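You operate a simulated robot arm through the tools that you are given. There is no shell and no other tool. Be economical: measure what you need, move in short steps, check, and stop when the job is done.

You are at the controls of a simulated robot arm. One attempt, no reset.

JOB
Put the orange module in slot A and the white one in slot C, then check the rack.
Fine: switch the rack on after the modules are in.

It is judged by the outcome, as a careful person would: the job done as asked, and still so three seconds after it is handed in. It fails if anything else is knocked over, pushed out of place, dropped, spilled or broken.

ROBOT AND FRAMES
A 7-joint arm with a fingered hand on a trunk, on a base that drives. Base frame: it is fixed to the floor where the robot stands at the start and does not move with it; the origin is under the middle of the robot, x ahead of it, y to its left, z up. Units: mm, rad, N and s.
With the tool pointing down near the work surface it reaches from about 180 to 580 mm from the robot's upright axis, wherever it stands. Its first joint turns from -2.897 to 2.897 rad. Places, roughly: bench lead clip [400, -1100, 900]; black relay [-2250, 500, 250]; blue card (6x10x4 cm) [600, -300, 900]; blue lead plug [-2000, 500, 250]; blue sensor [500, -1250, 750]; check button [400, -100, 900]; clamp knob [500, -300, 900]; green relay [-2250, 500, 250]; left cover post [-2200, 500, 400]; module rack [400, 0, 900]; orange card (6x10x4 cm) [600, -400, 900]; orange lead plug [500, -1000, 1000]; orange sensor [500, -1250, 750]; rack switch [400, 0, 900]; right cover post [-2200, 600, 400]; test button [400, -700, 900]. Payload 4 kg.
Tool frame: the origin (TCP) lies between the finger pads and is the grasp point; the fingertips stand 28 mm ahead of it; z points along the fingers, y is the line along which they close. Largest opening 168 mm; the body of the gripper starts 79 mm behind the TCP. The gripper is a hand of 4 fingers: y runs from the thumb to the fingers, the wrist lies at [0, 0, -249] in the tool frame, and closing takes about 1.5 s.
Orientation is told as [roll, pitch, yaw] about the base's x, y, z axes, in that order, counted from this pose: with the fingers straight down and closing along the base's y, the tool's x points along the base's -x, its y along +y and its z along -z.

CONTROLS
- The arm moves only by the tool send_rows. Its argument "commands" is a list of rows, each an object of numbers (a shift or turn left out is 0, a gripper value left out holds the last): "tx", "ty", "tz": the shift along the base's x, y, z in units of 40 mm (1.0 is 40 mm); "ax", "ay", "az": the turn, a rotation vector about the base's x, y, z in units of 5 degrees (1.0 is 5 degrees). In form: [{"tx": .., "ty": .., "tz": .., "ax": .., "ay": .., "az": ..}, ...]. A call has 1 to 12 rows; each row shifts and turns the commanded pose from where the row before left it. "gripper" is the opening, from 0 (shut) to 1 (fully open), set as the call begins (left out, the last holds). A call with a number of a shift or a turn outside -1 to 1 is refused whole. Each row takes 0.2 s and may step no farther than 50 mm and 0.15 rad from the row before; otherwise, or with a gripper value out of range, the whole call is refused. Where a pose cannot be reached the arm comes as near as it can. A force on the tool above 40 N (or 10 N above the force at the start of the call, whichever is more), or a blocked arm, ends the call early, and 0.2 s more pass. The fingers move at their own pace (about 153 mm/s each) and stop on an object; they squeeze with about 21 N. The grip force told is the motor's: it shows also when the fingers shut on nothing. Time passes only in rows, and 0.2 s behind the last, so rows that do not move let the fingers close. It gives the time, the measured TCP pose, the force on the tool (base axes), the opening and the grip force at its end, in the units of the frame above (readings bear some noise), with the torque about the TCP (base axes, N m) and any sound that the robot's microphone picked up.
- Cameras (640 x 400 px; columns grow to the right, rows downward): "scene" is now at [-2.7, 118.3, 1495.6]; the picture's right is [-0.63, -0.78, 0.00], its down [-0.62, 0.50, -0.61] and it looks along [0.47, -0.38, -0.79] (base axes); focal length 276 px, centre (320, 200). "wrist" rides on the gripper at [60, -60, -110] in the tool frame; the picture's right is [0.71, 0.71, 0.00], its down [-0.56, 0.56, -0.61] and it looks along [-0.43, 0.43, 0.79] (tool axes); focal length 265 px, centre (320, 200). There is no depth. A picture from a camera that has moved, and an enlarged one, comes with that camera's place and axes in the base frame and with its lens.
- snapshot(camera): a new picture of that camera. It takes no simulated time.
- slide_trunk(by): slides the trunk up (or, below 0, down) by that many mm; the arm and the scene camera ride with it, the base frame stays. It gives what a move gives, with no picture.
- roll_base(legs): drives the robot by 1 to 6 legs, each [ahead, turn to the left] in mm and rad, along the robot's own axes; the way and the turn of a leg run together, so that a leg with both is an arc; at most 1500 mm and 3.142 rad a leg. The arm and the cameras ride along, it lands a little off, and it stops where it bumps. It gives what a move gives.
- move_fingers(finger1, finger2, finger3, thumb_bend): sets how far each is bent, from 0 (flat) to 1 (curled in); at 0.3 the hand is open as for a grip, at 0.7 the pads meet at the TCP. One left out holds its place. A second passes; each finger stops where it meets its share of the squeeze, and holds until it gets a number again. A gripper value or a shape takes the hand back. It gives what a move gives, with no picture; readings hold the bend of each and the force on the fingers (four entries, about 0 where the hand has none), thumb and palm.
- set_grasp(shape): the hand has 4 fingers and takes this shape, open, in about a second: jaw (thumb against the fingers, like two jaws); tri (thumb and two fingers); tip (a fingertip pinch); poke (one finger out to press); point (the index stretched); flat (the hand flat); cup (the hand cupped); fist (a fist). The gripper value then closes the fingers along that shape, each until it touches; the sizes above hold for jaw. It gives what a move gives, with no picture.
- aim_head(pan, tilt): turns the head with the scene camera to pan (to the left, within 2.705 rad either way) and tilt (down, from -0.506 to 1.204), counted from straight ahead of the robot. It gives what a move gives.
- close_up(camera, box): a new picture of the part [left, top, right, bottom] of that camera's present view, enlarged. It takes no simulated time.
- close_job(): hands the job in; it is judged then, once.

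Work in short steps. Places have to be worked out from the pictures, the camera data and where the tool is seen: move nearer, look again, correct. Check each grasp and each placing, and mend what went wrong. You have 120 turns and 90 pictures in all, those below and enlarged ones among them. Open the gripper and draw the arm clear of the work before you hand the job in, unless the task says otherwise; then end with one line.

The tools are called by a JSON object that holds its "name" and its "arguments". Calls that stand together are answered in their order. send_rows: Moves the arm, as the interface text tells. Its arguments: {"type":"object","properties":{"commands":{"type":"array","items":{"type":"object","properties":{"tx":{"type":"number"},"ty":{"type":"number"},"tz":{"type":"number"},"ax":{"type":"number"},"ay":{"type":"number"},"az":{"type":"number"}}}},"gripper":{"type":"number"}},"required":["commands"]} The other tools are called the same way: slide_trunk (by) slides the trunk up or down; set_grasp (shape) gives the hand a shape; move_fingers (finger1, finger2, finger3, thumb_bend) moves the fingers one by one; roll_base (legs) drives the base; aim_head (pan, tilt) turns the head that bears the scene camera; snapshot (camera) takes a picture; close_up (camera, box) takes an enlarged picture of a part of a camera's view; close_job () hands the job in.

At the start:

```text
t: 0.0
ee_pos: [370.5, 108.9, 1155.4]
tool_rot: [0.0, 0.002, 0.0]
contact_force: [-0.5, 0.0, -0.2]
ft_torque: [0.0, -0.01, 0.0]
grip_width: 168.0
grip_force: 0.0
shape: jaw
bend: [0.3, 0.3, 0.3, 0.3]
finger forces: [0.1, 0.1, 0.1, 0.1, 0.0, 0.0]
trunk travel left (down, up): [-525.0, 65.0]
robot x, y, heading: [-1.2, -2.5, 0.002]
head pan, tilt: [-0.681, 0.918]
```

scene: 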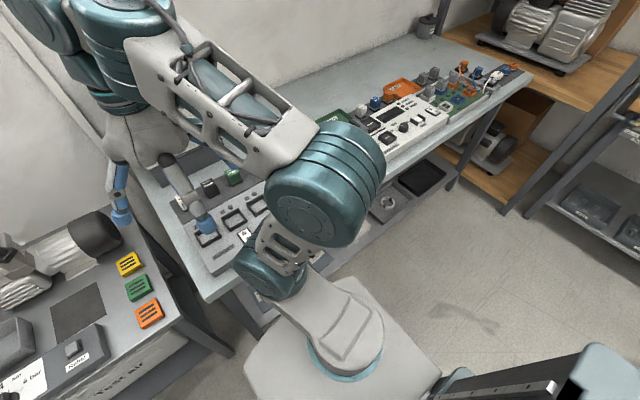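
wrist: 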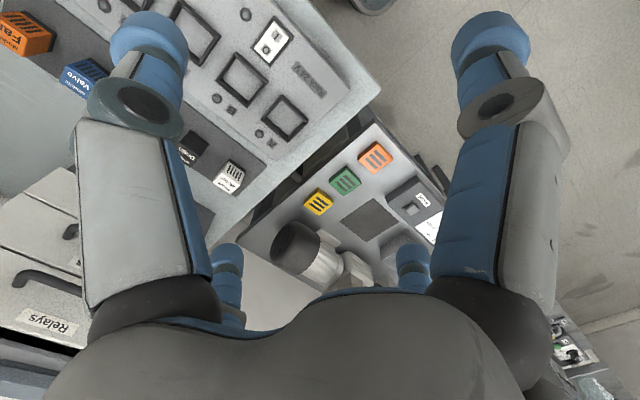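

The pictures show the rack with three slots and a row of modules behind it; I take enlarged views to read labels.

{"name": "close_up", "arguments": {"camera": "wrist", "box": [0, 0, 400, 250]}}

{"name": "aim_head", "arguments": {"pan": -0.3, "tilt": 0.9}}

{"name": "snapshot", "arguments": {"camera": "scene"}}

```text
1.60 times, centred on (200, 125) of wrist
camera zoom: at [310.3, 47.9, 1265.0], right [-0.71, 0.71, 0.0], down [0.56, 0.56, 0.61], along [0.43, 0.43, -0.79], focal length 425 px, centre (512, 320)
```

zoom: 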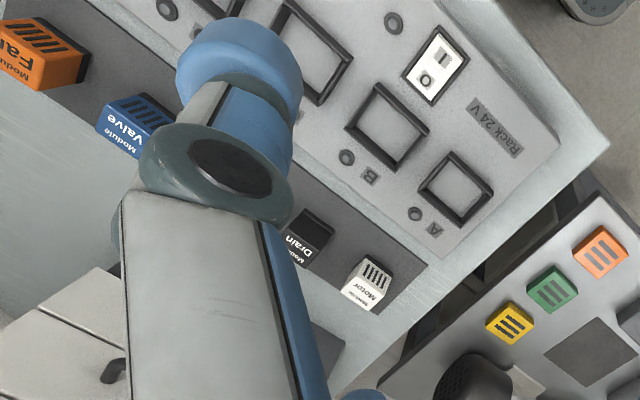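

```text
t: 0.8
ee_pos: [371.0, 108.6, 1155.1]
tool_rot: [0.0, 0.0, 0.0]
contact_force: [0.8, -0.5, 0.1]
ft_torque: [0.01, 0.02, 0.02]
grip_width: 168.2
grip_force: 0.1
shape: jaw
bend: [0.3, 0.3, 0.3, 0.3]
finger forces: [0.0, 0.0, 0.1, 0.0, 0.0, 0.1]
trunk travel left (down, up): [-525.0, 65.0]
robot x, y, heading: [1.2, 0.1, -0.001]
head pan, tilt: [-0.3, 0.901]
```

```text
86 pictures are left
camera scene: at [11.4, 142.8, 1496.9], right [-0.3, -0.95, 0.0], down [-0.75, 0.23, -0.62], along [0.59, -0.18, -0.78], focal length 276 px, centre (320, 200)
```

scene: 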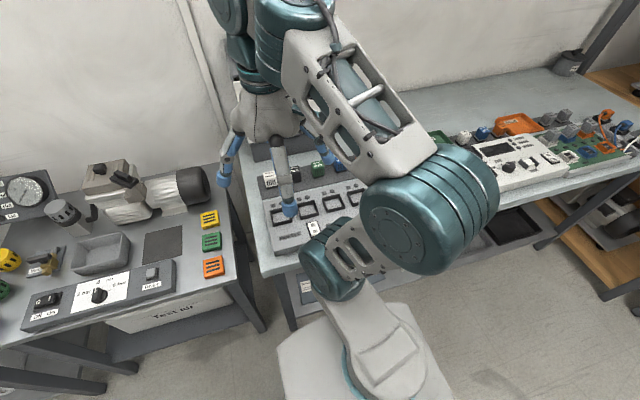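

The orange "Fan" and white "Motor" modules are in the row behind the rack; slot A is at the left end. I shift the arm right for parallax and a view of the other slots.

{"name": "send_rows", "arguments": {"commands": [{"ty": -1}, {"ty": -1}, {"ty": -1}, {"ty": -1}, {"ty": -1}, {"ty": -1}, {"tx": -0.5}]}}

{"name": "snapshot", "arguments": {"camera": "wrist"}}

{"name": "snapshot", "arguments": {"camera": "scene"}}

```text
t: 2.5
ee_pos: [349.0, -133.1, 1156.6]
tool_rot: [0.001, 0.0, -0.001]
contact_force: [0.1, -0.3, -0.2]
ft_torque: [0.05, 0.0, 0.06]
grip_width: 167.8
grip_force: 0.0
shape: jaw
bend: [0.3, 0.3, 0.3, 0.3]
finger forces: [0.0, 0.0, 0.0, 0.0, 0.0, 0.0]
trunk travel left (down, up): [-525.0, 65.0]
robot x, y, heading: [0.8, -3.3, -0.004]
head pan, tilt: [-0.3, 0.901]
```

```text
85 pictures are left
camera wrist: at [288.8, -193.1, 1265.4], right [-0.71, 0.71, 0.0], down [0.56, 0.56, 0.62], along [0.43, 0.44, -0.79], focal length 265 px, centre (320, 200)
```

wrist: 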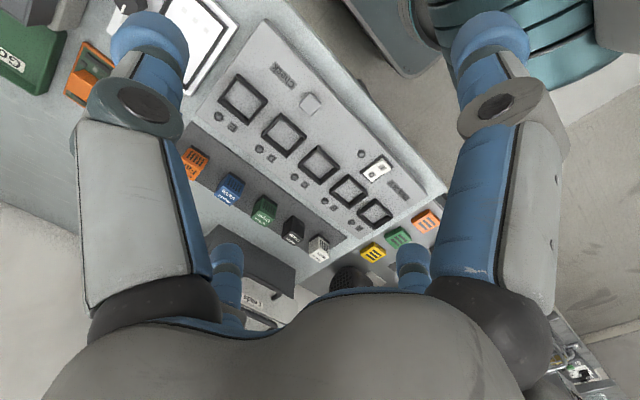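

```text
84 pictures are left
camera scene: at [11.2, 142.5, 1497.0], right [-0.3, -0.96, 0.0], down [-0.75, 0.23, -0.62], along [0.59, -0.18, -0.78], focal length 276 px, centre (320, 200)
```

scene: 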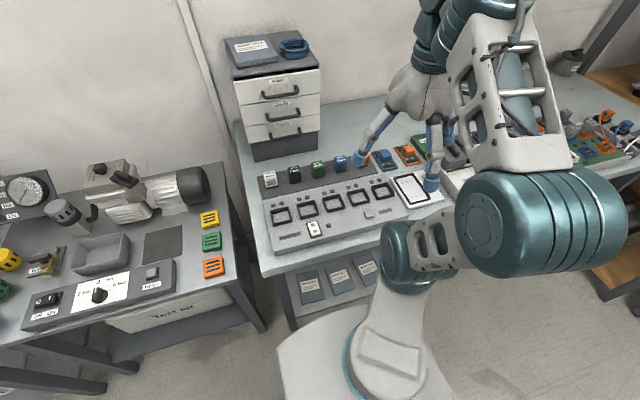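

Five slots and five modules (white, black, green, blue, orange). I zoom to read labels and note fits.

{"name": "close_up", "arguments": {"camera": "wrist", "box": [170, 40, 450, 260]}}

{"name": "close_up", "arguments": {"camera": "scene", "box": [240, 120, 460, 260]}}

```text
1.82 times, centred on (310, 150) of wrist
camera zoom: at [288.8, -193.1, 1265.4], right [-0.71, 0.71, 0.0], down [0.56, 0.56, 0.62], along [0.43, 0.44, -0.79], focal length 483 px, centre (338, 291)
```

zoom: 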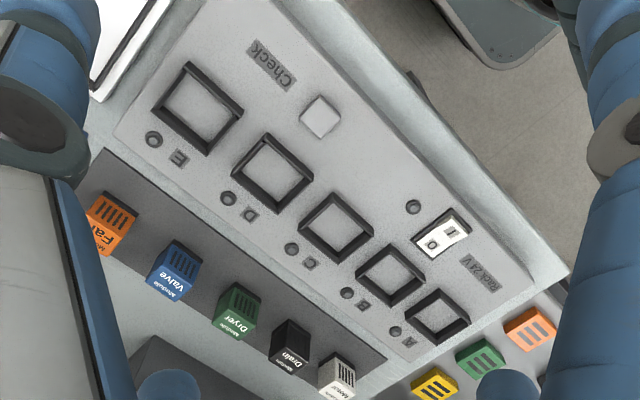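

```text
2.86 times, centred on (350, 190) of scene
camera zoom: at [11.2, 142.5, 1497.0], right [-0.3, -0.96, 0.0], down [-0.75, 0.23, -0.62], along [0.59, -0.18, -0.78], focal length 787 px, centre (234, 229)
```

zoom: 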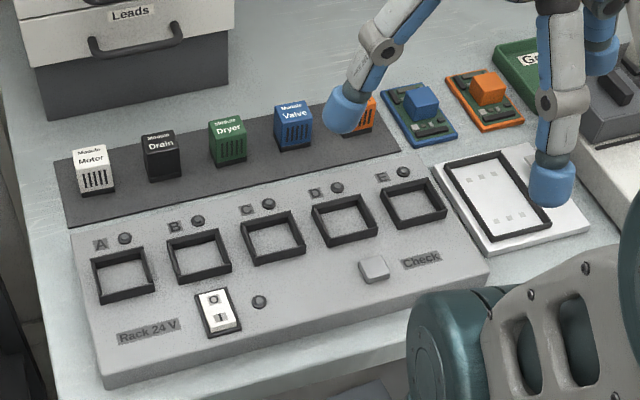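

Triangulating: slot A ≈ (449,117), C ≈ (447,-35), rim z ≈ 887, pitch 76; motor ≈ (595,120), fan ≈ (597,-180). That exceeds reach a bit, so I look down at clearance before driving forward.

{"name": "aim_head", "arguments": {"pan": 0.3, "tilt": 1.2}}

{"name": "snapshot", "arguments": {"camera": "scene"}}

```text
t: 3.5
ee_pos: [350.3, -131.6, 1156.3]
tool_rot: [0.0, 0.0, 0.001]
contact_force: [-0.6, -0.1, 0.5]
ft_torque: [-0.01, -0.02, -0.02]
grip_width: 167.9
grip_force: 0.1
shape: jaw
bend: [0.3, 0.3, 0.3, 0.3]
finger forces: [0.0, 0.0, 0.0, 0.1, 0.0, 0.0]
trunk travel left (down, up): [-525.0, 65.0]
robot x, y, heading: [2.0, 1.5, 0.001]
head pan, tilt: [0.3, 1.201]
```

```text
81 pictures are left
camera scene: at [-7.3, 181.5, 1477.1], right [0.29, -0.96, 0.0], down [-0.89, -0.27, -0.36], along [0.35, 0.11, -0.93], focal length 276 px, centre (320, 200)
```

scene: 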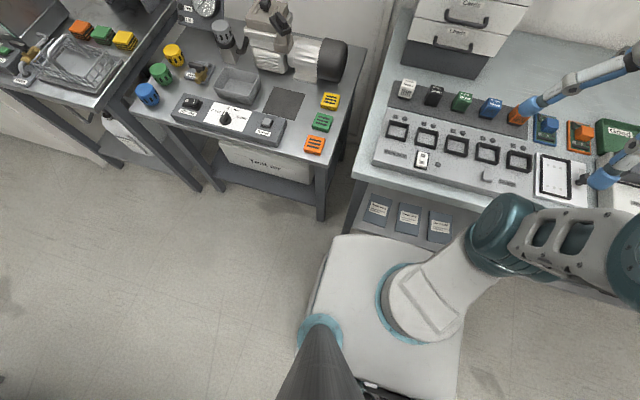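

The base front seems about 60–100 mm from the bench's lower shelf, so I first test how far the arm reaches unmoved, going above the motor module at safe height.

{"name": "send_rows", "arguments": {"commands": [{"tx": 0.7, "ty": 0.7}, {"tx": 0.7, "ty": 0.7}, {"tx": 0.7, "ty": 0.7}, {"tx": 0.7, "ty": 0.7}, {"tx": 0.7, "ty": 0.7}, {"tx": 0.7, "ty": 0.7}, {"tx": 0.7, "ty": 0.7}, {"tx": 0.7, "ty": 0.7}, {"tx": 0.5, "ty": 0.65}, {"tz": -1}, {"tz": -1}]}}

{"name": "snapshot", "arguments": {"camera": "wrist"}}

```text
t: 5.8
ee_pos: [592.4, 115.0, 1074.6]
tool_rot: [0.0, 0.001, 0.0]
contact_force: [-0.5, -0.8, 0.1]
ft_torque: [-0.02, -0.01, -0.02]
grip_width: 167.9
grip_force: 0.2
shape: jaw
bend: [0.3, 0.3, 0.3, 0.3]
finger forces: [0.0, 0.1, 0.0, 0.1, 0.1, 0.0]
trunk travel left (down, up): [-525.0, 65.0]
robot x, y, heading: [-0.6, -0.9, 0.007]
head pan, tilt: [0.3, 1.201]
```

```text
80 pictures are left
camera wrist: at [532.0, 54.6, 1184.2], right [-0.71, 0.71, 0.0], down [0.56, 0.56, 0.61], along [0.43, 0.43, -0.79], focal length 265 px, centre (320, 200)
```

wrist: 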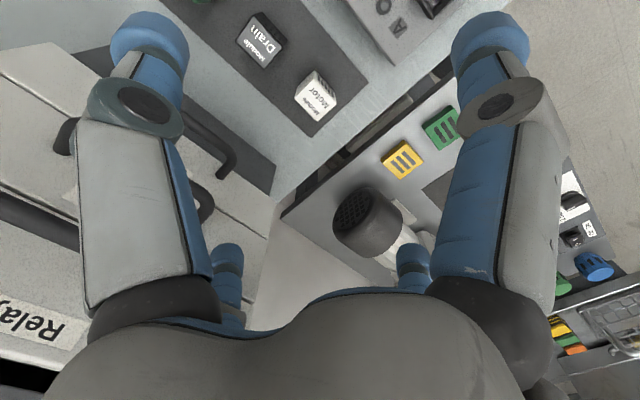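

It reaches x=592 at this height. I enlarge the motor module to fix its place and shape.

{"name": "close_up", "arguments": {"camera": "wrist", "box": [220, 0, 420, 160]}}

{"name": "close_up", "arguments": {"camera": "scene", "box": [380, 60, 560, 200]}}

```text
2.50 times, centred on (320, 80) of wrist
camera zoom: at [532.0, 54.6, 1184.2], right [-0.71, 0.71, 0.0], down [0.56, 0.56, 0.61], along [0.43, 0.43, -0.79], focal length 664 px, centre (320, 500)
```

zoom: 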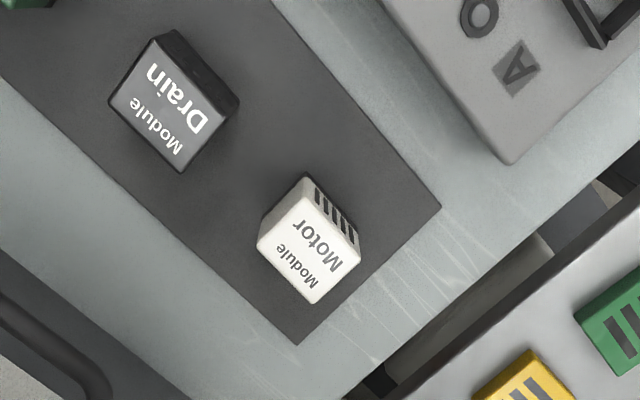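

```text
2.86 times, centred on (470, 130) of scene
camera zoom: at [-7.3, 181.5, 1477.1], right [0.3, -0.96, 0.0], down [-0.89, -0.28, -0.36], along [0.35, 0.11, -0.93], focal length 787 px, centre (-109, 400)
```

zoom: 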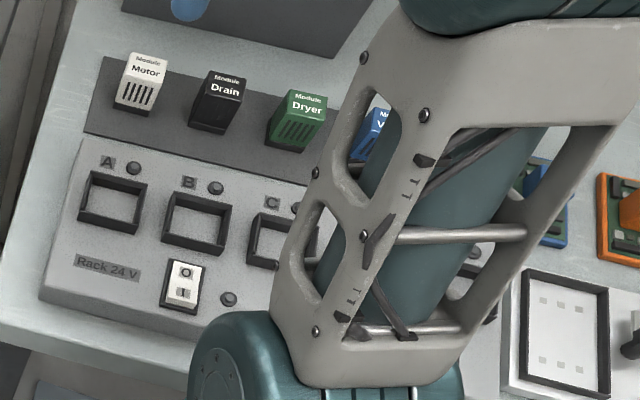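

Motor top is about (594,112,900). I narrow the opening to ~65 mm and come down partway for a closer look.

{"name": "send_rows", "arguments": {"commands": [{"tz": -0.5}, {"tz": -0.5}, {"tz": -0.5}, {"tz": -0.2}, {}], "gripper": 0.38}}

{"name": "snapshot", "arguments": {"camera": "wrist"}}

{"name": "close_up", "arguments": {"camera": "scene", "box": [380, 60, 560, 200]}}

```text
t: 7.0
ee_pos: [595.4, 117.7, 1008.1]
tool_rot: [0.0, 0.001, 0.001]
contact_force: [0.2, 0.6, 0.3]
ft_torque: [0.04, -0.03, 0.02]
grip_width: 64.1
grip_force: 0.0
shape: jaw
bend: [0.79, 0.79, 0.79, 0.41]
finger forces: [0.0, 0.0, 0.0, 0.1, 0.0, 0.1]
trunk travel left (down, up): [-525.0, 65.0]
robot x, y, heading: [-2.8, -1.9, 0.002]
head pan, tilt: [0.3, 1.201]
```

```text
77 pictures are left
camera wrist: at [533.3, 57.1, 1116.4], right [-0.71, 0.71, 0.0], down [0.56, 0.56, 0.61], along [0.43, 0.43, -0.79], focal length 265 px, centre (320, 200)
```

wrist: 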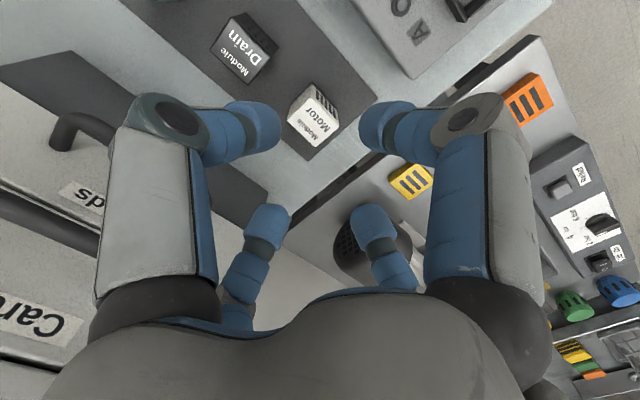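

```text
2.86 times, centred on (470, 130) of scene
camera zoom: at [-7.2, 181.7, 1477.1], right [0.3, -0.96, 0.0], down [-0.89, -0.28, -0.36], along [0.35, 0.11, -0.93], focal length 787 px, centre (-109, 400)
```

zoom: 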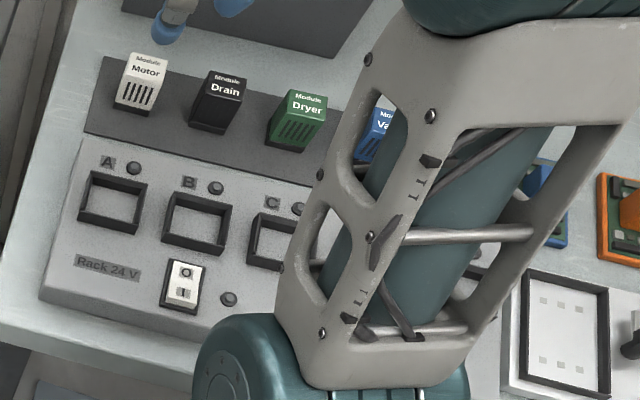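

The hand is four-way: fingers come in from ±x and ±y around the TCP. I zoom at the motor for a precise fix and its height.

{"name": "close_up", "arguments": {"camera": "wrist", "box": [200, 0, 440, 160]}}

```text
2.50 times, centred on (320, 80) of wrist
camera zoom: at [533.3, 57.1, 1116.4], right [-0.71, 0.71, 0.0], down [0.56, 0.56, 0.61], along [0.43, 0.43, -0.79], focal length 664 px, centre (320, 500)
```

zoom: 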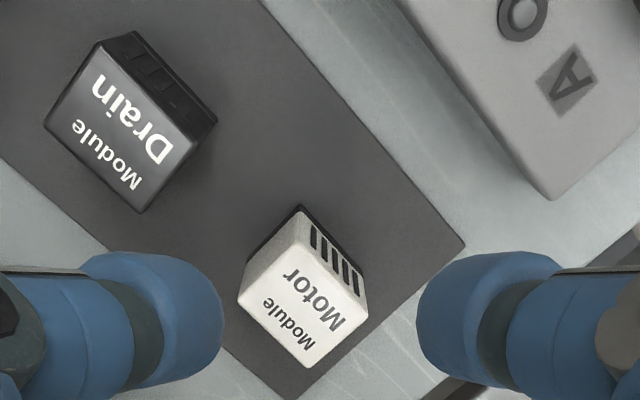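

Parallax suggests motor top ≈ (598,114) at z ≈ 887–905. I align and descend a bit more for a firmer fix.

{"name": "send_rows", "arguments": {"commands": [{"tx": 0.08, "ty": -0.08, "tz": -0.5}, {"tz": -0.5}, {"tz": -0.5}, {}]}}

{"name": "snapshot", "arguments": {"camera": "wrist"}}

{"name": "close_up", "arguments": {"camera": "scene", "box": [380, 60, 470, 130]}}

```text
t: 8.1
ee_pos: [598.9, 114.5, 946.6]
tool_rot: [0.0, -0.001, 0.0]
contact_force: [-1.0, 0.3, 0.9]
ft_torque: [0.01, 0.06, 0.0]
grip_width: 64.3
grip_force: 0.1
shape: jaw
bend: [0.79, 0.79, 0.79, 0.41]
finger forces: [0.1, 0.0, 0.0, 0.0, 0.0, 0.1]
trunk travel left (down, up): [-525.0, 65.0]
robot x, y, heading: [1.6, 0.5, 0.004]
head pan, tilt: [0.3, 1.201]
```

```text
74 pictures are left
camera wrist: at [537.5, 55.0, 1056.3], right [-0.71, 0.71, 0.0], down [0.56, 0.56, 0.61], along [0.43, 0.43, -0.79], focal length 265 px, centre (320, 200)
```

wrist: 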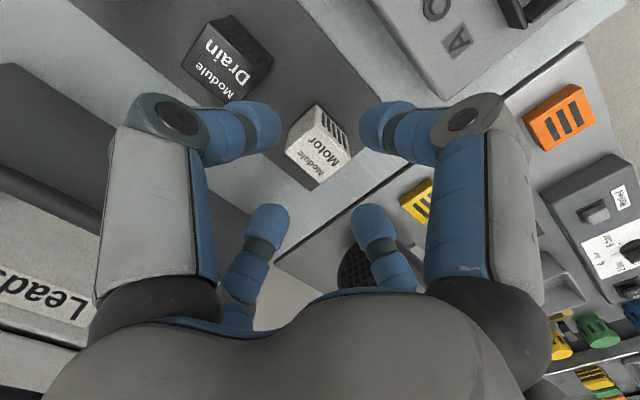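

```text
5.71 times, centred on (425, 95) of scene
camera zoom: at [-7.1, 181.7, 1477.1], right [0.3, -0.96, 0.0], down [-0.89, -0.28, -0.36], along [0.35, 0.11, -0.93], focal length 1575 px, centre (-280, 800)
```

zoom: 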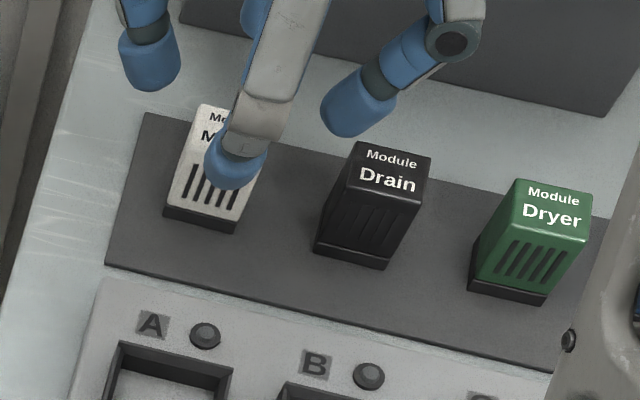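

I zoom on the motor from this lower pose.

{"name": "close_up", "arguments": {"camera": "wrist", "box": [260, 85, 380, 205]}}

```text
3.33 times, centred on (320, 145) of wrist
camera zoom: at [537.5, 55.0, 1056.3], right [-0.71, 0.71, 0.0], down [0.56, 0.56, 0.61], along [0.43, 0.43, -0.79], focal length 885 px, centre (320, 383)
```

zoom: 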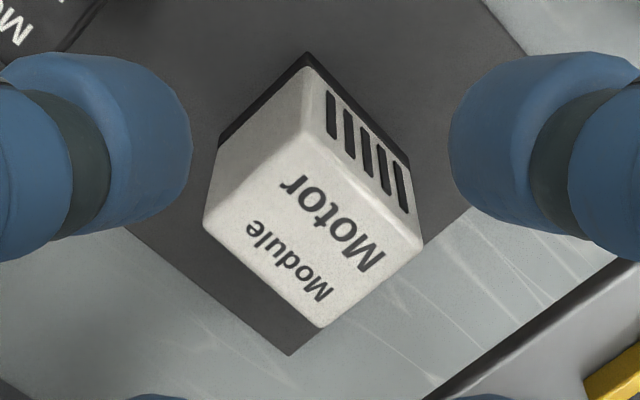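

Solution: motor top centre ≈ (594,110,910), about 34×27 mm wide, ~50 mm tall. I narrow to ~50 mm, shift to centre, and descend to straddle it.

{"name": "send_rows", "arguments": {"commands": [{"tx": -0.1, "ty": -0.13}, {}, {"tz": -0.4}], "gripper": 0.31}}

{"name": "snapshot", "arguments": {"camera": "wrist"}}

{"name": "close_up", "arguments": {"camera": "scene", "box": [380, 60, 470, 130]}}

```text
t: 8.8
ee_pos: [594.5, 109.0, 932.5]
tool_rot: [-0.001, 0.0, -0.001]
contact_force: [0.4, -0.2, 0.0]
ft_torque: [0.03, -0.01, -0.02]
grip_width: 52.4
grip_force: 0.1
shape: jaw
bend: [0.79, 0.79, 0.79, 0.45]
finger forces: [0.1, 0.1, 0.1, 0.0, 0.0, 0.0]
trunk travel left (down, up): [-525.0, 65.0]
robot x, y, heading: [1.8, -0.1, 0.001]
head pan, tilt: [0.3, 1.201]
```

```text
71 pictures are left
camera wrist: at [533.2, 49.7, 1040.9], right [-0.71, 0.71, 0.0], down [0.56, 0.56, 0.61], along [0.43, 0.43, -0.79], focal length 265 px, centre (320, 200)
```

wrist: 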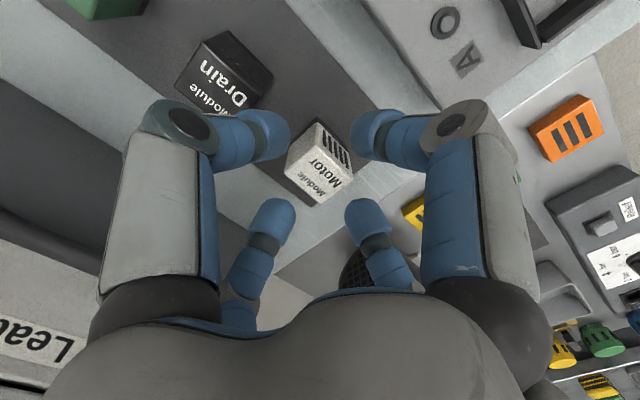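

```text
5.71 times, centred on (425, 95) of scene
camera zoom: at [-7.1, 181.7, 1477.1], right [0.3, -0.96, 0.0], down [-0.89, -0.28, -0.36], along [0.35, 0.11, -0.93], focal length 1575 px, centre (-280, 800)
```

zoom: 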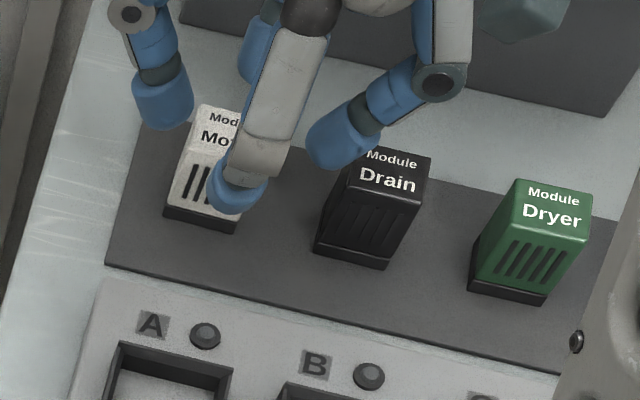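

The thumb-side knuckle would come down over Drain's top if I go to 908, so I'll grip higher (TCP ≈ 919, tips 20 mm below the top). First a zoom to check centring.

{"name": "close_up", "arguments": {"camera": "wrist", "box": [250, 90, 390, 230]}}

```text
2.86 times, centred on (320, 160) of wrist
camera zoom: at [533.2, 49.7, 1040.9], right [-0.71, 0.71, 0.0], down [0.56, 0.56, 0.61], along [0.43, 0.43, -0.79], focal length 758 px, centre (320, 314)
```

zoom: 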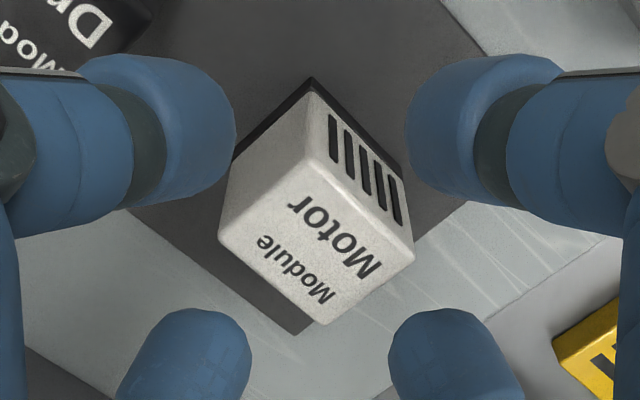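

Centred within ~2 mm; module top ≈ 906–910. Descend 15 mm and close.

{"name": "send_rows", "arguments": {"commands": [{"tz": -0.2}, {"tz": -0.2}]}}

{"name": "snapshot", "arguments": {"camera": "wrist"}}

{"name": "close_up", "arguments": {"camera": "scene", "box": [380, 60, 470, 130]}}

```text
t: 9.4
ee_pos: [592.8, 109.7, 916.4]
tool_rot: [0.0, -0.001, 0.001]
contact_force: [0.5, -1.0, -0.5]
ft_torque: [0.01, -0.01, 0.0]
grip_width: 52.7
grip_force: 0.0
shape: jaw
bend: [0.79, 0.79, 0.79, 0.45]
finger forces: [0.0, 0.1, 0.0, 0.1, 0.0, 0.0]
trunk travel left (down, up): [-525.0, 65.0]
robot x, y, heading: [2.3, 0.1, 0.002]
head pan, tilt: [0.3, 1.201]
```

```text
68 pictures are left
camera wrist: at [531.7, 49.5, 1025.1], right [-0.71, 0.71, 0.0], down [0.56, 0.56, 0.61], along [0.43, 0.43, -0.79], focal length 265 px, centre (320, 200)
```

wrist: 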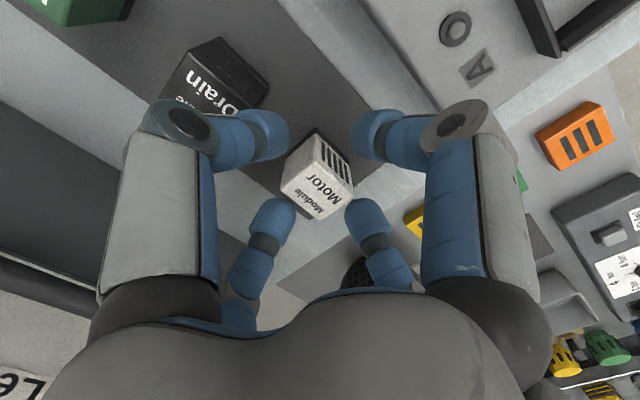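

```text
5.71 times, centred on (425, 95) of scene
camera zoom: at [-7.1, 181.7, 1477.1], right [0.3, -0.96, 0.0], down [-0.89, -0.28, -0.36], along [0.35, 0.11, -0.93], focal length 1575 px, centre (-280, 800)
```

zoom: 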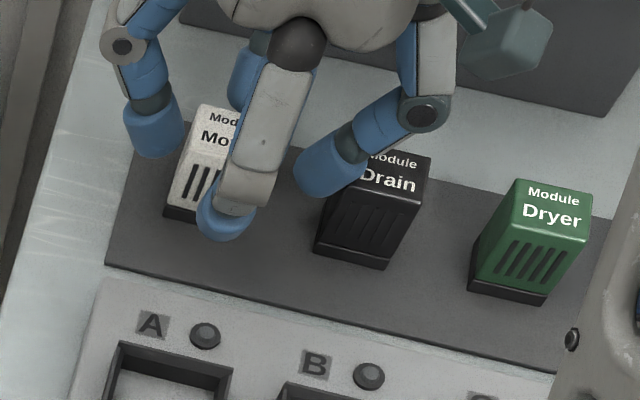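

Straddling the motor with no contact; close the fingers.

{"name": "send_rows", "arguments": {"commands": [{}, {}, {}, {}, {}, {}, {}], "gripper": 0}}

{"name": "snapshot", "arguments": {"camera": "wrist"}}

{"name": "close_up", "arguments": {"camera": "scene", "box": [380, 60, 470, 130]}}

```text
t: 11.1
ee_pos: [591.9, 110.4, 915.8]
tool_rot: [0.001, 0.0, 0.0]
contact_force: [0.7, -0.6, 0.3]
ft_torque: [0.04, 0.01, 0.03]
grip_width: 25.5
grip_force: 20.7
shape: jaw
bend: [0.73, 0.78, 0.77, 0.59]
finger forces: [19.0, 18.6, 18.7, 0.1, 18.5, 0.0]
trunk travel left (down, up): [-525.0, 65.0]
robot x, y, heading: [-1.4, 2.1, 0.003]
head pan, tilt: [0.3, 1.201]
```

```text
66 pictures are left
camera wrist: at [531.8, 49.5, 1025.2], right [-0.71, 0.71, 0.0], down [0.56, 0.56, 0.61], along [0.43, 0.43, -0.79], focal length 265 px, centre (320, 200)
```

wrist: 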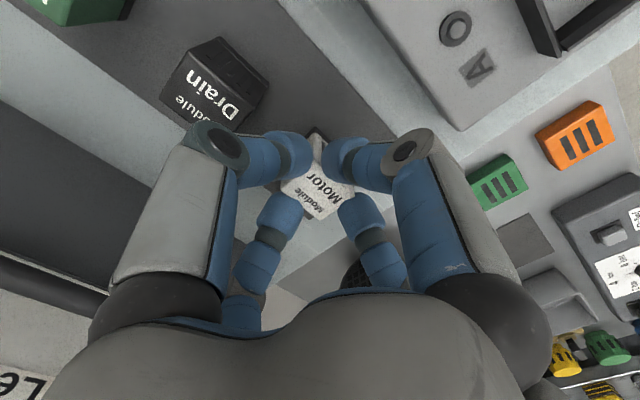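

```text
5.71 times, centred on (425, 95) of scene
camera zoom: at [-7.1, 181.7, 1477.1], right [0.3, -0.96, 0.0], down [-0.89, -0.28, -0.36], along [0.35, 0.11, -0.93], focal length 1575 px, centre (-280, 800)
```

zoom: 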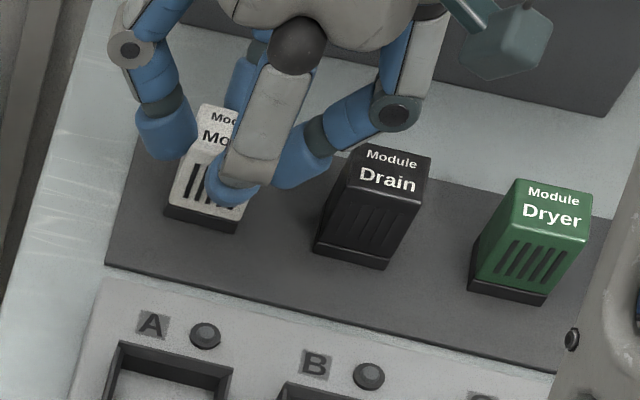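

All fingers and thumb press ~19 N on the motor. Lift straight up 100 mm and check.

{"name": "send_rows", "arguments": {"commands": [{"tz": 0.3}, {"tz": 0.6}, {"tz": 0.8}, {"tz": 0.8}]}}

{"name": "snapshot", "arguments": {"camera": "wrist"}}

{"name": "close_up", "arguments": {"camera": "scene", "box": [370, 40, 500, 180]}}

```text
t: 12.1
ee_pos: [593.7, 108.0, 1017.3]
tool_rot: [-0.001, -0.001, 0.001]
contact_force: [0.1, -0.2, -0.1]
ft_torque: [0.0, 0.01, 0.01]
grip_width: 25.5
grip_force: 20.5
shape: jaw
bend: [0.73, 0.78, 0.77, 0.59]
finger forces: [18.9, 18.7, 18.8, 0.0, 18.6, 0.0]
trunk travel left (down, up): [-525.0, 65.0]
robot x, y, heading: [1.0, -0.4, 0.001]
head pan, tilt: [0.3, 1.201]
```

```text
64 pictures are left
camera wrist: at [532.7, 48.8, 1126.0], right [-0.71, 0.71, 0.0], down [0.56, 0.56, 0.61], along [0.43, 0.44, -0.79], focal length 265 px, centre (320, 200)
```

wrist: 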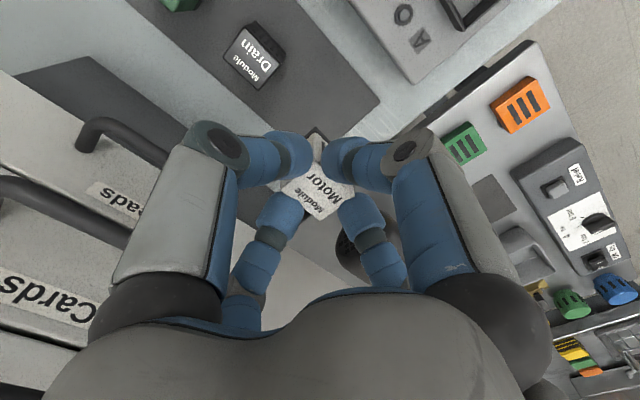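

```text
2.86 times, centred on (435, 110) of scene
camera zoom: at [-7.3, 181.7, 1477.0], right [0.3, -0.96, 0.0], down [-0.89, -0.28, -0.36], along [0.35, 0.11, -0.93], focal length 787 px, centre (-9, 457)
```

zoom: 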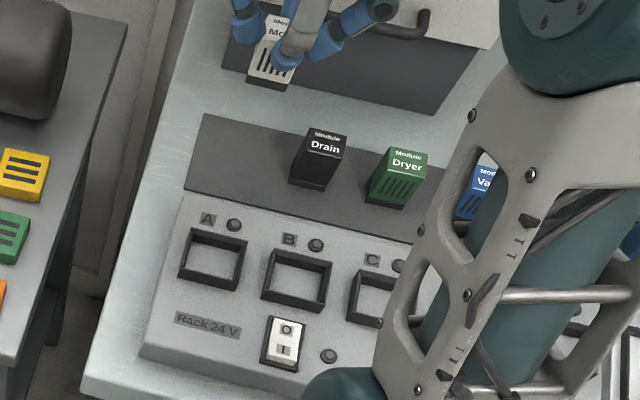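

Motor held. Move over slot C (≈447,-35) at this height and look.

{"name": "send_rows", "arguments": {"commands": [{"tx": -0.61, "ty": -0.6}, {"tx": -0.61, "ty": -0.6}, {"tx": -0.61, "ty": -0.6}, {"tx": -0.61, "ty": -0.6}, {"tx": -0.61, "ty": -0.6}, {"tx": -0.61, "ty": -0.6}, {}]}}

{"name": "snapshot", "arguments": {"camera": "wrist"}}

{"name": "aim_head", "arguments": {"pan": -0.15, "tilt": 1.0}}

{"name": "snapshot", "arguments": {"camera": "scene"}}

```text
t: 13.7
ee_pos: [448.3, -35.8, 1013.2]
tool_rot: [0.0, 0.0, 0.0]
contact_force: [-0.3, -1.3, -1.2]
ft_torque: [0.01, 0.04, -0.01]
grip_width: 25.5
grip_force: 21.2
shape: jaw
bend: [0.73, 0.78, 0.77, 0.59]
finger forces: [18.9, 18.6, 18.8, 0.0, 18.5, 0.0]
trunk travel left (down, up): [-525.0, 65.0]
robot x, y, heading: [1.1, 0.1, -0.0]
head pan, tilt: [0.3, 1.201]
```

```text
62 pictures are left
camera wrist: at [387.7, -96.4, 1122.8], right [-0.71, 0.71, 0.0], down [0.56, 0.56, 0.61], along [0.43, 0.44, -0.79], focal length 265 px, centre (320, 200)
```

wrist: 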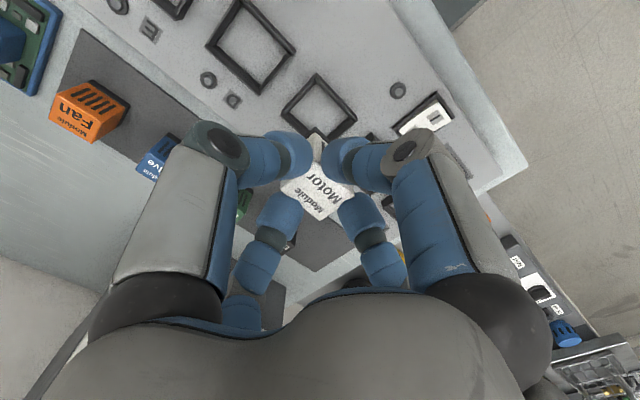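

```text
t: 14.6
ee_pos: [448.1, -35.4, 1014.0]
tool_rot: [0.002, -0.001, 0.002]
contact_force: [-0.3, -0.1, -0.9]
ft_torque: [0.04, 0.01, 0.0]
grip_width: 25.6
grip_force: 21.2
shape: jaw
bend: [0.73, 0.78, 0.77, 0.59]
finger forces: [18.9, 18.7, 18.8, 0.1, 18.6, 0.1]
trunk travel left (down, up): [-525.0, 65.0]
robot x, y, heading: [1.9, -0.6, 0.002]
head pan, tilt: [-0.15, 1.0]
```

```text
61 pictures are left
camera scene: at [8.2, 154.7, 1489.7], right [-0.15, -0.99, 0.0], down [-0.83, 0.13, -0.54], along [0.53, -0.08, -0.84], focal length 276 px, centre (320, 200)
```

scene: 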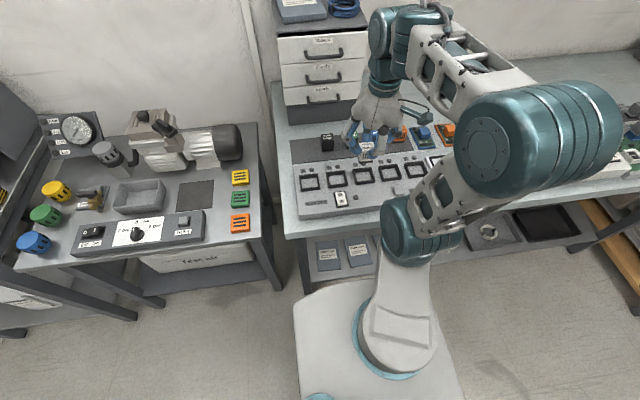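

The slot seen just above the module should be C; I zoom to measure it, from both cameras.

{"name": "close_up", "arguments": {"camera": "wrist", "box": [180, 0, 420, 150]}}

{"name": "close_up", "arguments": {"camera": "scene", "box": [290, 120, 440, 220]}}

```text
2.67 times, centred on (300, 75) of wrist
camera zoom: at [388.0, -96.1, 1122.8], right [-0.71, 0.71, 0.0], down [0.56, 0.56, 0.61], along [0.43, 0.43, -0.79], focal length 708 px, centre (373, 533)
```

zoom: 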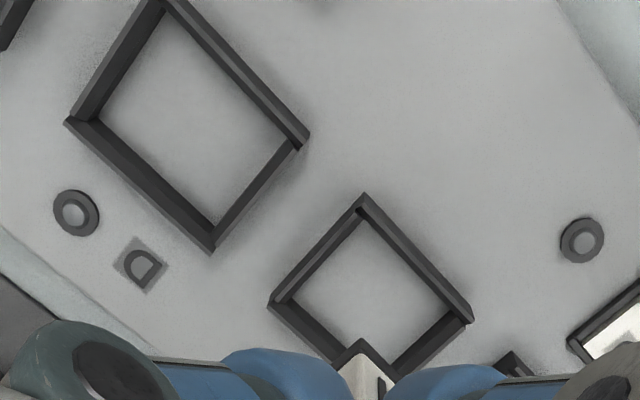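

```text
4.00 times, centred on (365, 170) of scene
camera zoom: at [8.2, 154.7, 1489.7], right [-0.15, -0.99, 0.0], down [-0.83, 0.13, -0.54], along [0.53, -0.08, -0.84], focal length 1102 px, centre (140, 320)
```

zoom: 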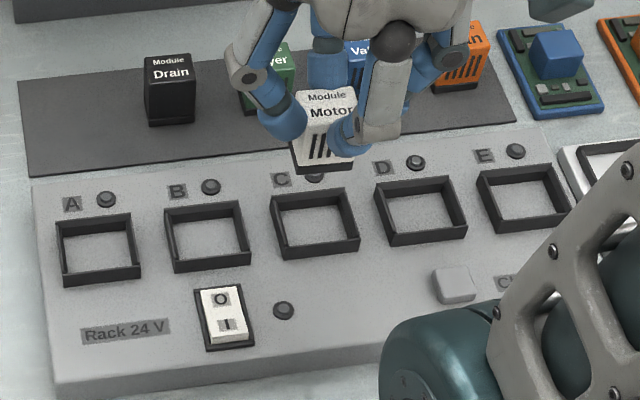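

C rim centre ≈ (449.5,-35.2), z ≈ 887, opening ~40×46 vs module ~30×36. I shift slightly and descend to just above the rim.

{"name": "send_rows", "arguments": {"commands": [{"tx": 0.04, "ty": 0.02, "tz": -0.5}, {"tz": -0.6}, {"tz": -0.4}, {}]}}

{"name": "close_up", "arguments": {"camera": "scene", "box": [310, 120, 430, 220]}}

{"name": "close_up", "arguments": {"camera": "wrist", "box": [200, 50, 440, 220]}}

```text
t: 15.6
ee_pos: [448.5, -34.5, 954.9]
tool_rot: [-0.001, -0.001, -0.001]
contact_force: [-1.2, 0.2, 1.1]
ft_torque: [0.02, 0.02, 0.02]
grip_width: 25.3
grip_force: 20.6
shape: jaw
bend: [0.73, 0.78, 0.77, 0.59]
finger forces: [19.3, 19.0, 18.7, 0.0, 18.8, 0.0]
trunk travel left (down, up): [-525.0, 65.0]
robot x, y, heading: [-1.9, 1.0, 0.0]
head pan, tilt: [-0.15, 1.0]
```

```text
4.00 times, centred on (370, 170) of scene
camera zoom: at [8.1, 154.6, 1489.7], right [-0.15, -0.99, 0.0], down [-0.83, 0.13, -0.54], along [0.53, -0.08, -0.84], focal length 1102 px, centre (120, 320)
```

zoom: 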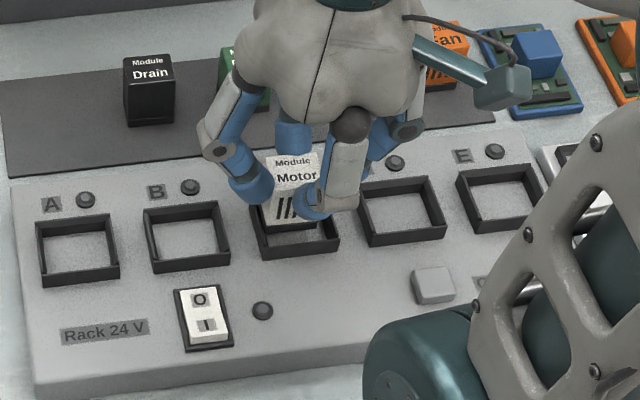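

```text
2.35 times, centred on (320, 135) of wrist
camera zoom: at [387.5, -95.7, 1063.3], right [-0.71, 0.71, 0.0], down [0.56, 0.56, 0.61], along [0.43, 0.43, -0.79], focal length 624 px, centre (320, 353)
```

zoom: 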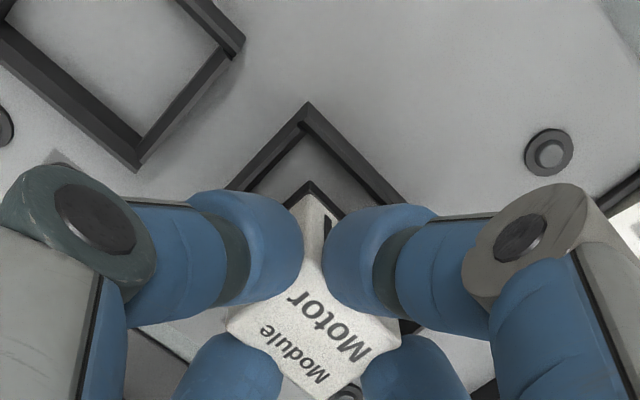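

Alignment in the wrist view suggests the module is perhaps 2–3 mm too far +x/+y; I check in a tighter scene zoom.

{"name": "close_up", "arguments": {"camera": "scene", "box": [346, 150, 406, 190]}}

{"name": "close_up", "arguments": {"camera": "wrist", "box": [270, 80, 370, 220]}}

```text
10.00 times, centred on (376, 170) of scene
camera zoom: at [8.1, 154.6, 1489.7], right [-0.15, -0.99, 0.0], down [-0.83, 0.13, -0.54], along [0.53, -0.08, -0.84], focal length 2756 px, centre (-240, 500)
```

zoom: 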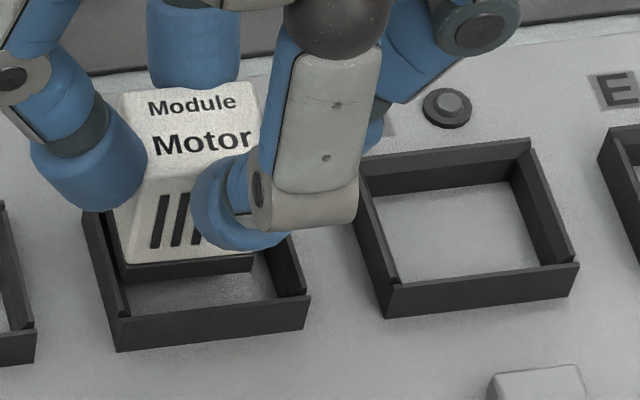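

```text
2.86 times, centred on (320, 150) of wrist
camera zoom: at [387.5, -95.7, 1063.3], right [-0.71, 0.71, 0.0], down [0.56, 0.56, 0.61], along [0.43, 0.43, -0.79], focal length 758 px, centre (320, 343)
```

zoom: 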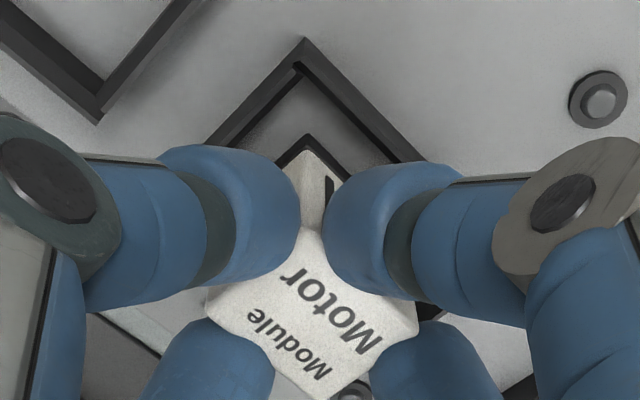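

Both views agree the module sits too far +y (≈6 mm) and +x (≈3 mm) relative to the slot. I correct and re-look.

{"name": "send_rows", "arguments": {"commands": [{"tx": -0.075, "ty": -0.15}, {}]}}

{"name": "close_up", "arguments": {"camera": "scene", "box": [346, 150, 406, 190]}}

{"name": "close_up", "arguments": {"camera": "wrist", "box": [250, 80, 390, 220]}}

```text
t: 16.1
ee_pos: [445.7, -40.0, 955.0]
tool_rot: [0.0, -0.001, -0.001]
contact_force: [0.2, -0.4, -0.2]
ft_torque: [0.0, 0.03, 0.0]
grip_width: 25.4
grip_force: 21.2
shape: jaw
bend: [0.73, 0.78, 0.77, 0.59]
finger forces: [19.0, 19.1, 18.8, 0.0, 18.7, 0.1]
trunk travel left (down, up): [-525.0, 65.0]
robot x, y, heading: [1.7, 0.4, 0.006]
head pan, tilt: [-0.15, 1.0]
```

```text
10.00 times, centred on (376, 170) of scene
camera zoom: at [8.2, 154.6, 1489.7], right [-0.15, -0.99, 0.0], down [-0.83, 0.13, -0.54], along [0.53, -0.08, -0.84], focal length 2756 px, centre (-240, 500)
```

zoom: 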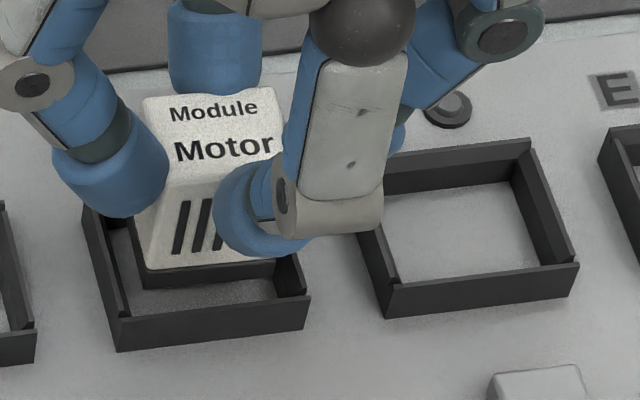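

```text
2.86 times, centred on (320, 150) of wrist
camera zoom: at [384.8, -100.9, 1063.3], right [-0.71, 0.71, 0.0], down [0.56, 0.56, 0.61], along [0.43, 0.44, -0.79], focal length 758 px, centre (320, 343)
```

zoom: 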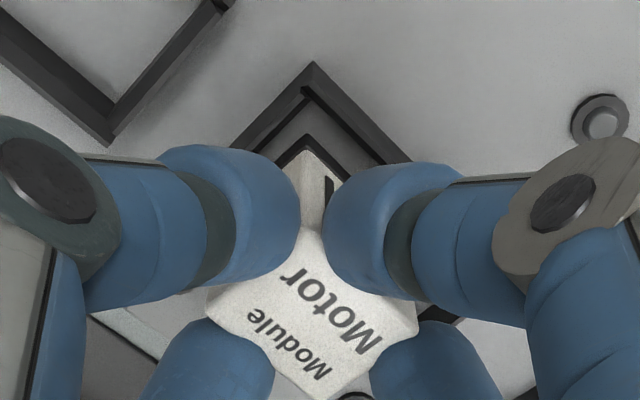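

Now centred in y. Descend ~12 mm in small steps, watching force.

{"name": "send_rows", "arguments": {"commands": [{"tz": -0.15}, {"tz": -0.15}, {}]}}

{"name": "close_up", "arguments": {"camera": "scene", "box": [346, 150, 406, 190]}}

{"name": "close_up", "arguments": {"camera": "wrist", "box": [250, 80, 390, 220]}}

```text
t: 16.9
ee_pos: [444.9, -41.5, 942.4]
tool_rot: [0.0, 0.0, -0.001]
contact_force: [0.7, 0.6, -1.2]
ft_torque: [-0.01, -0.01, -0.01]
grip_width: 25.4
grip_force: 20.7
shape: jaw
bend: [0.73, 0.78, 0.77, 0.59]
finger forces: [18.9, 18.9, 18.9, 0.0, 18.7, 0.1]
trunk travel left (down, up): [-525.0, 65.0]
robot x, y, heading: [-0.9, 1.5, 0.003]
head pan, tilt: [-0.15, 1.0]
```

```text
10.00 times, centred on (376, 170) of scene
camera zoom: at [8.3, 154.6, 1489.7], right [-0.15, -0.99, 0.0], down [-0.83, 0.13, -0.54], along [0.53, -0.08, -0.84], focal length 2756 px, centre (-240, 500)
```

zoom: 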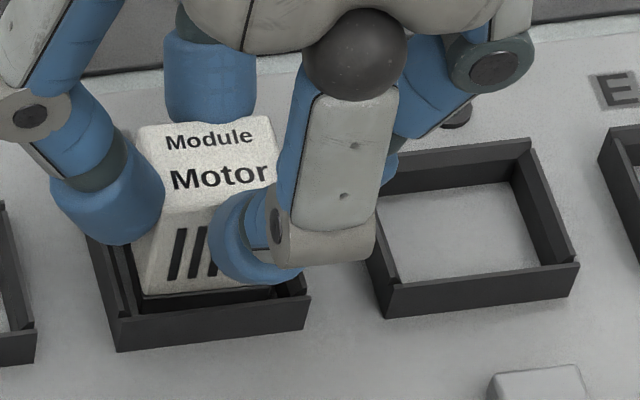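

```text
2.86 times, centred on (320, 150) of wrist
camera zoom: at [385.0, -101.3, 1051.6], right [-0.71, 0.71, 0.0], down [0.56, 0.56, 0.61], along [0.43, 0.43, -0.79], focal length 758 px, centre (320, 343)
```

zoom: 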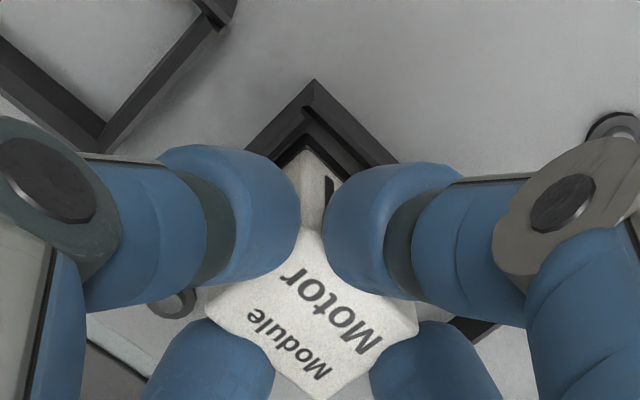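

The skirt is entering between the walls with no contact. Continue down in small steps.

{"name": "send_rows", "arguments": {"commands": [{"tz": -0.1}, {"tz": -0.1}, {}]}}

{"name": "close_up", "arguments": {"camera": "scene", "box": [346, 150, 406, 190]}}

{"name": "close_up", "arguments": {"camera": "wrist", "box": [250, 80, 390, 220]}}

```text
t: 17.6
ee_pos: [446.9, -41.6, 941.2]
tool_rot: [0.002, -0.012, -0.003]
contact_force: [-8.6, -0.4, 29.3]
ft_torque: [0.03, 0.17, -0.01]
grip_width: 26.8
grip_force: 21.0
shape: jaw
bend: [0.74, 0.78, 0.78, 0.59]
finger forces: [26.4, 24.2, 22.5, 0.0, 25.4, 0.0]
trunk travel left (down, up): [-525.0, 65.0]
robot x, y, heading: [-1.5, 2.0, 0.001]
head pan, tilt: [-0.15, 1.0]
stopped in row 2: the force on the tool passed its limit at 46 N (the readings are from after the stop); the commanded pose is now the measured one
```

```text
10.00 times, centred on (376, 170) of scene
camera zoom: at [4.8, 154.7, 1490.0], right [-0.15, -0.99, 0.0], down [-0.83, 0.13, -0.54], along [0.54, -0.08, -0.84], focal length 2756 px, centre (-240, 500)
```

zoom: 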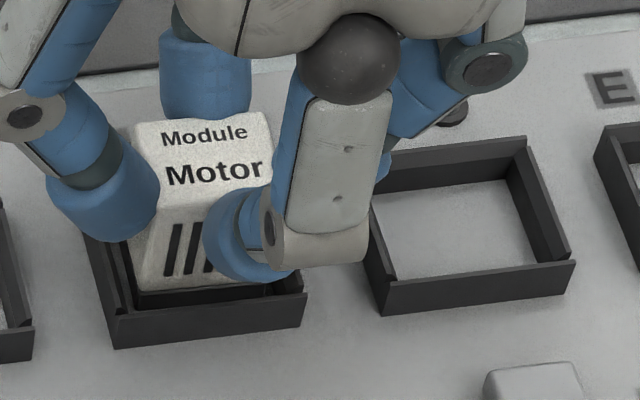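

```text
2.86 times, centred on (320, 150) of wrist
camera zoom: at [384.3, -101.2, 1049.1], right [-0.71, 0.71, -0.01], down [0.55, 0.56, 0.62], along [0.45, 0.44, -0.78], focal length 758 px, centre (320, 343)
```

zoom: 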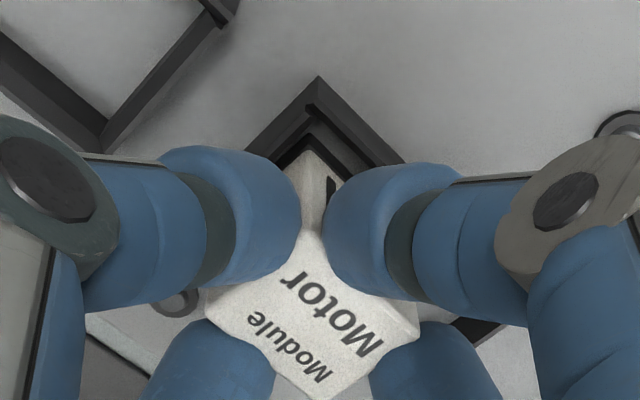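

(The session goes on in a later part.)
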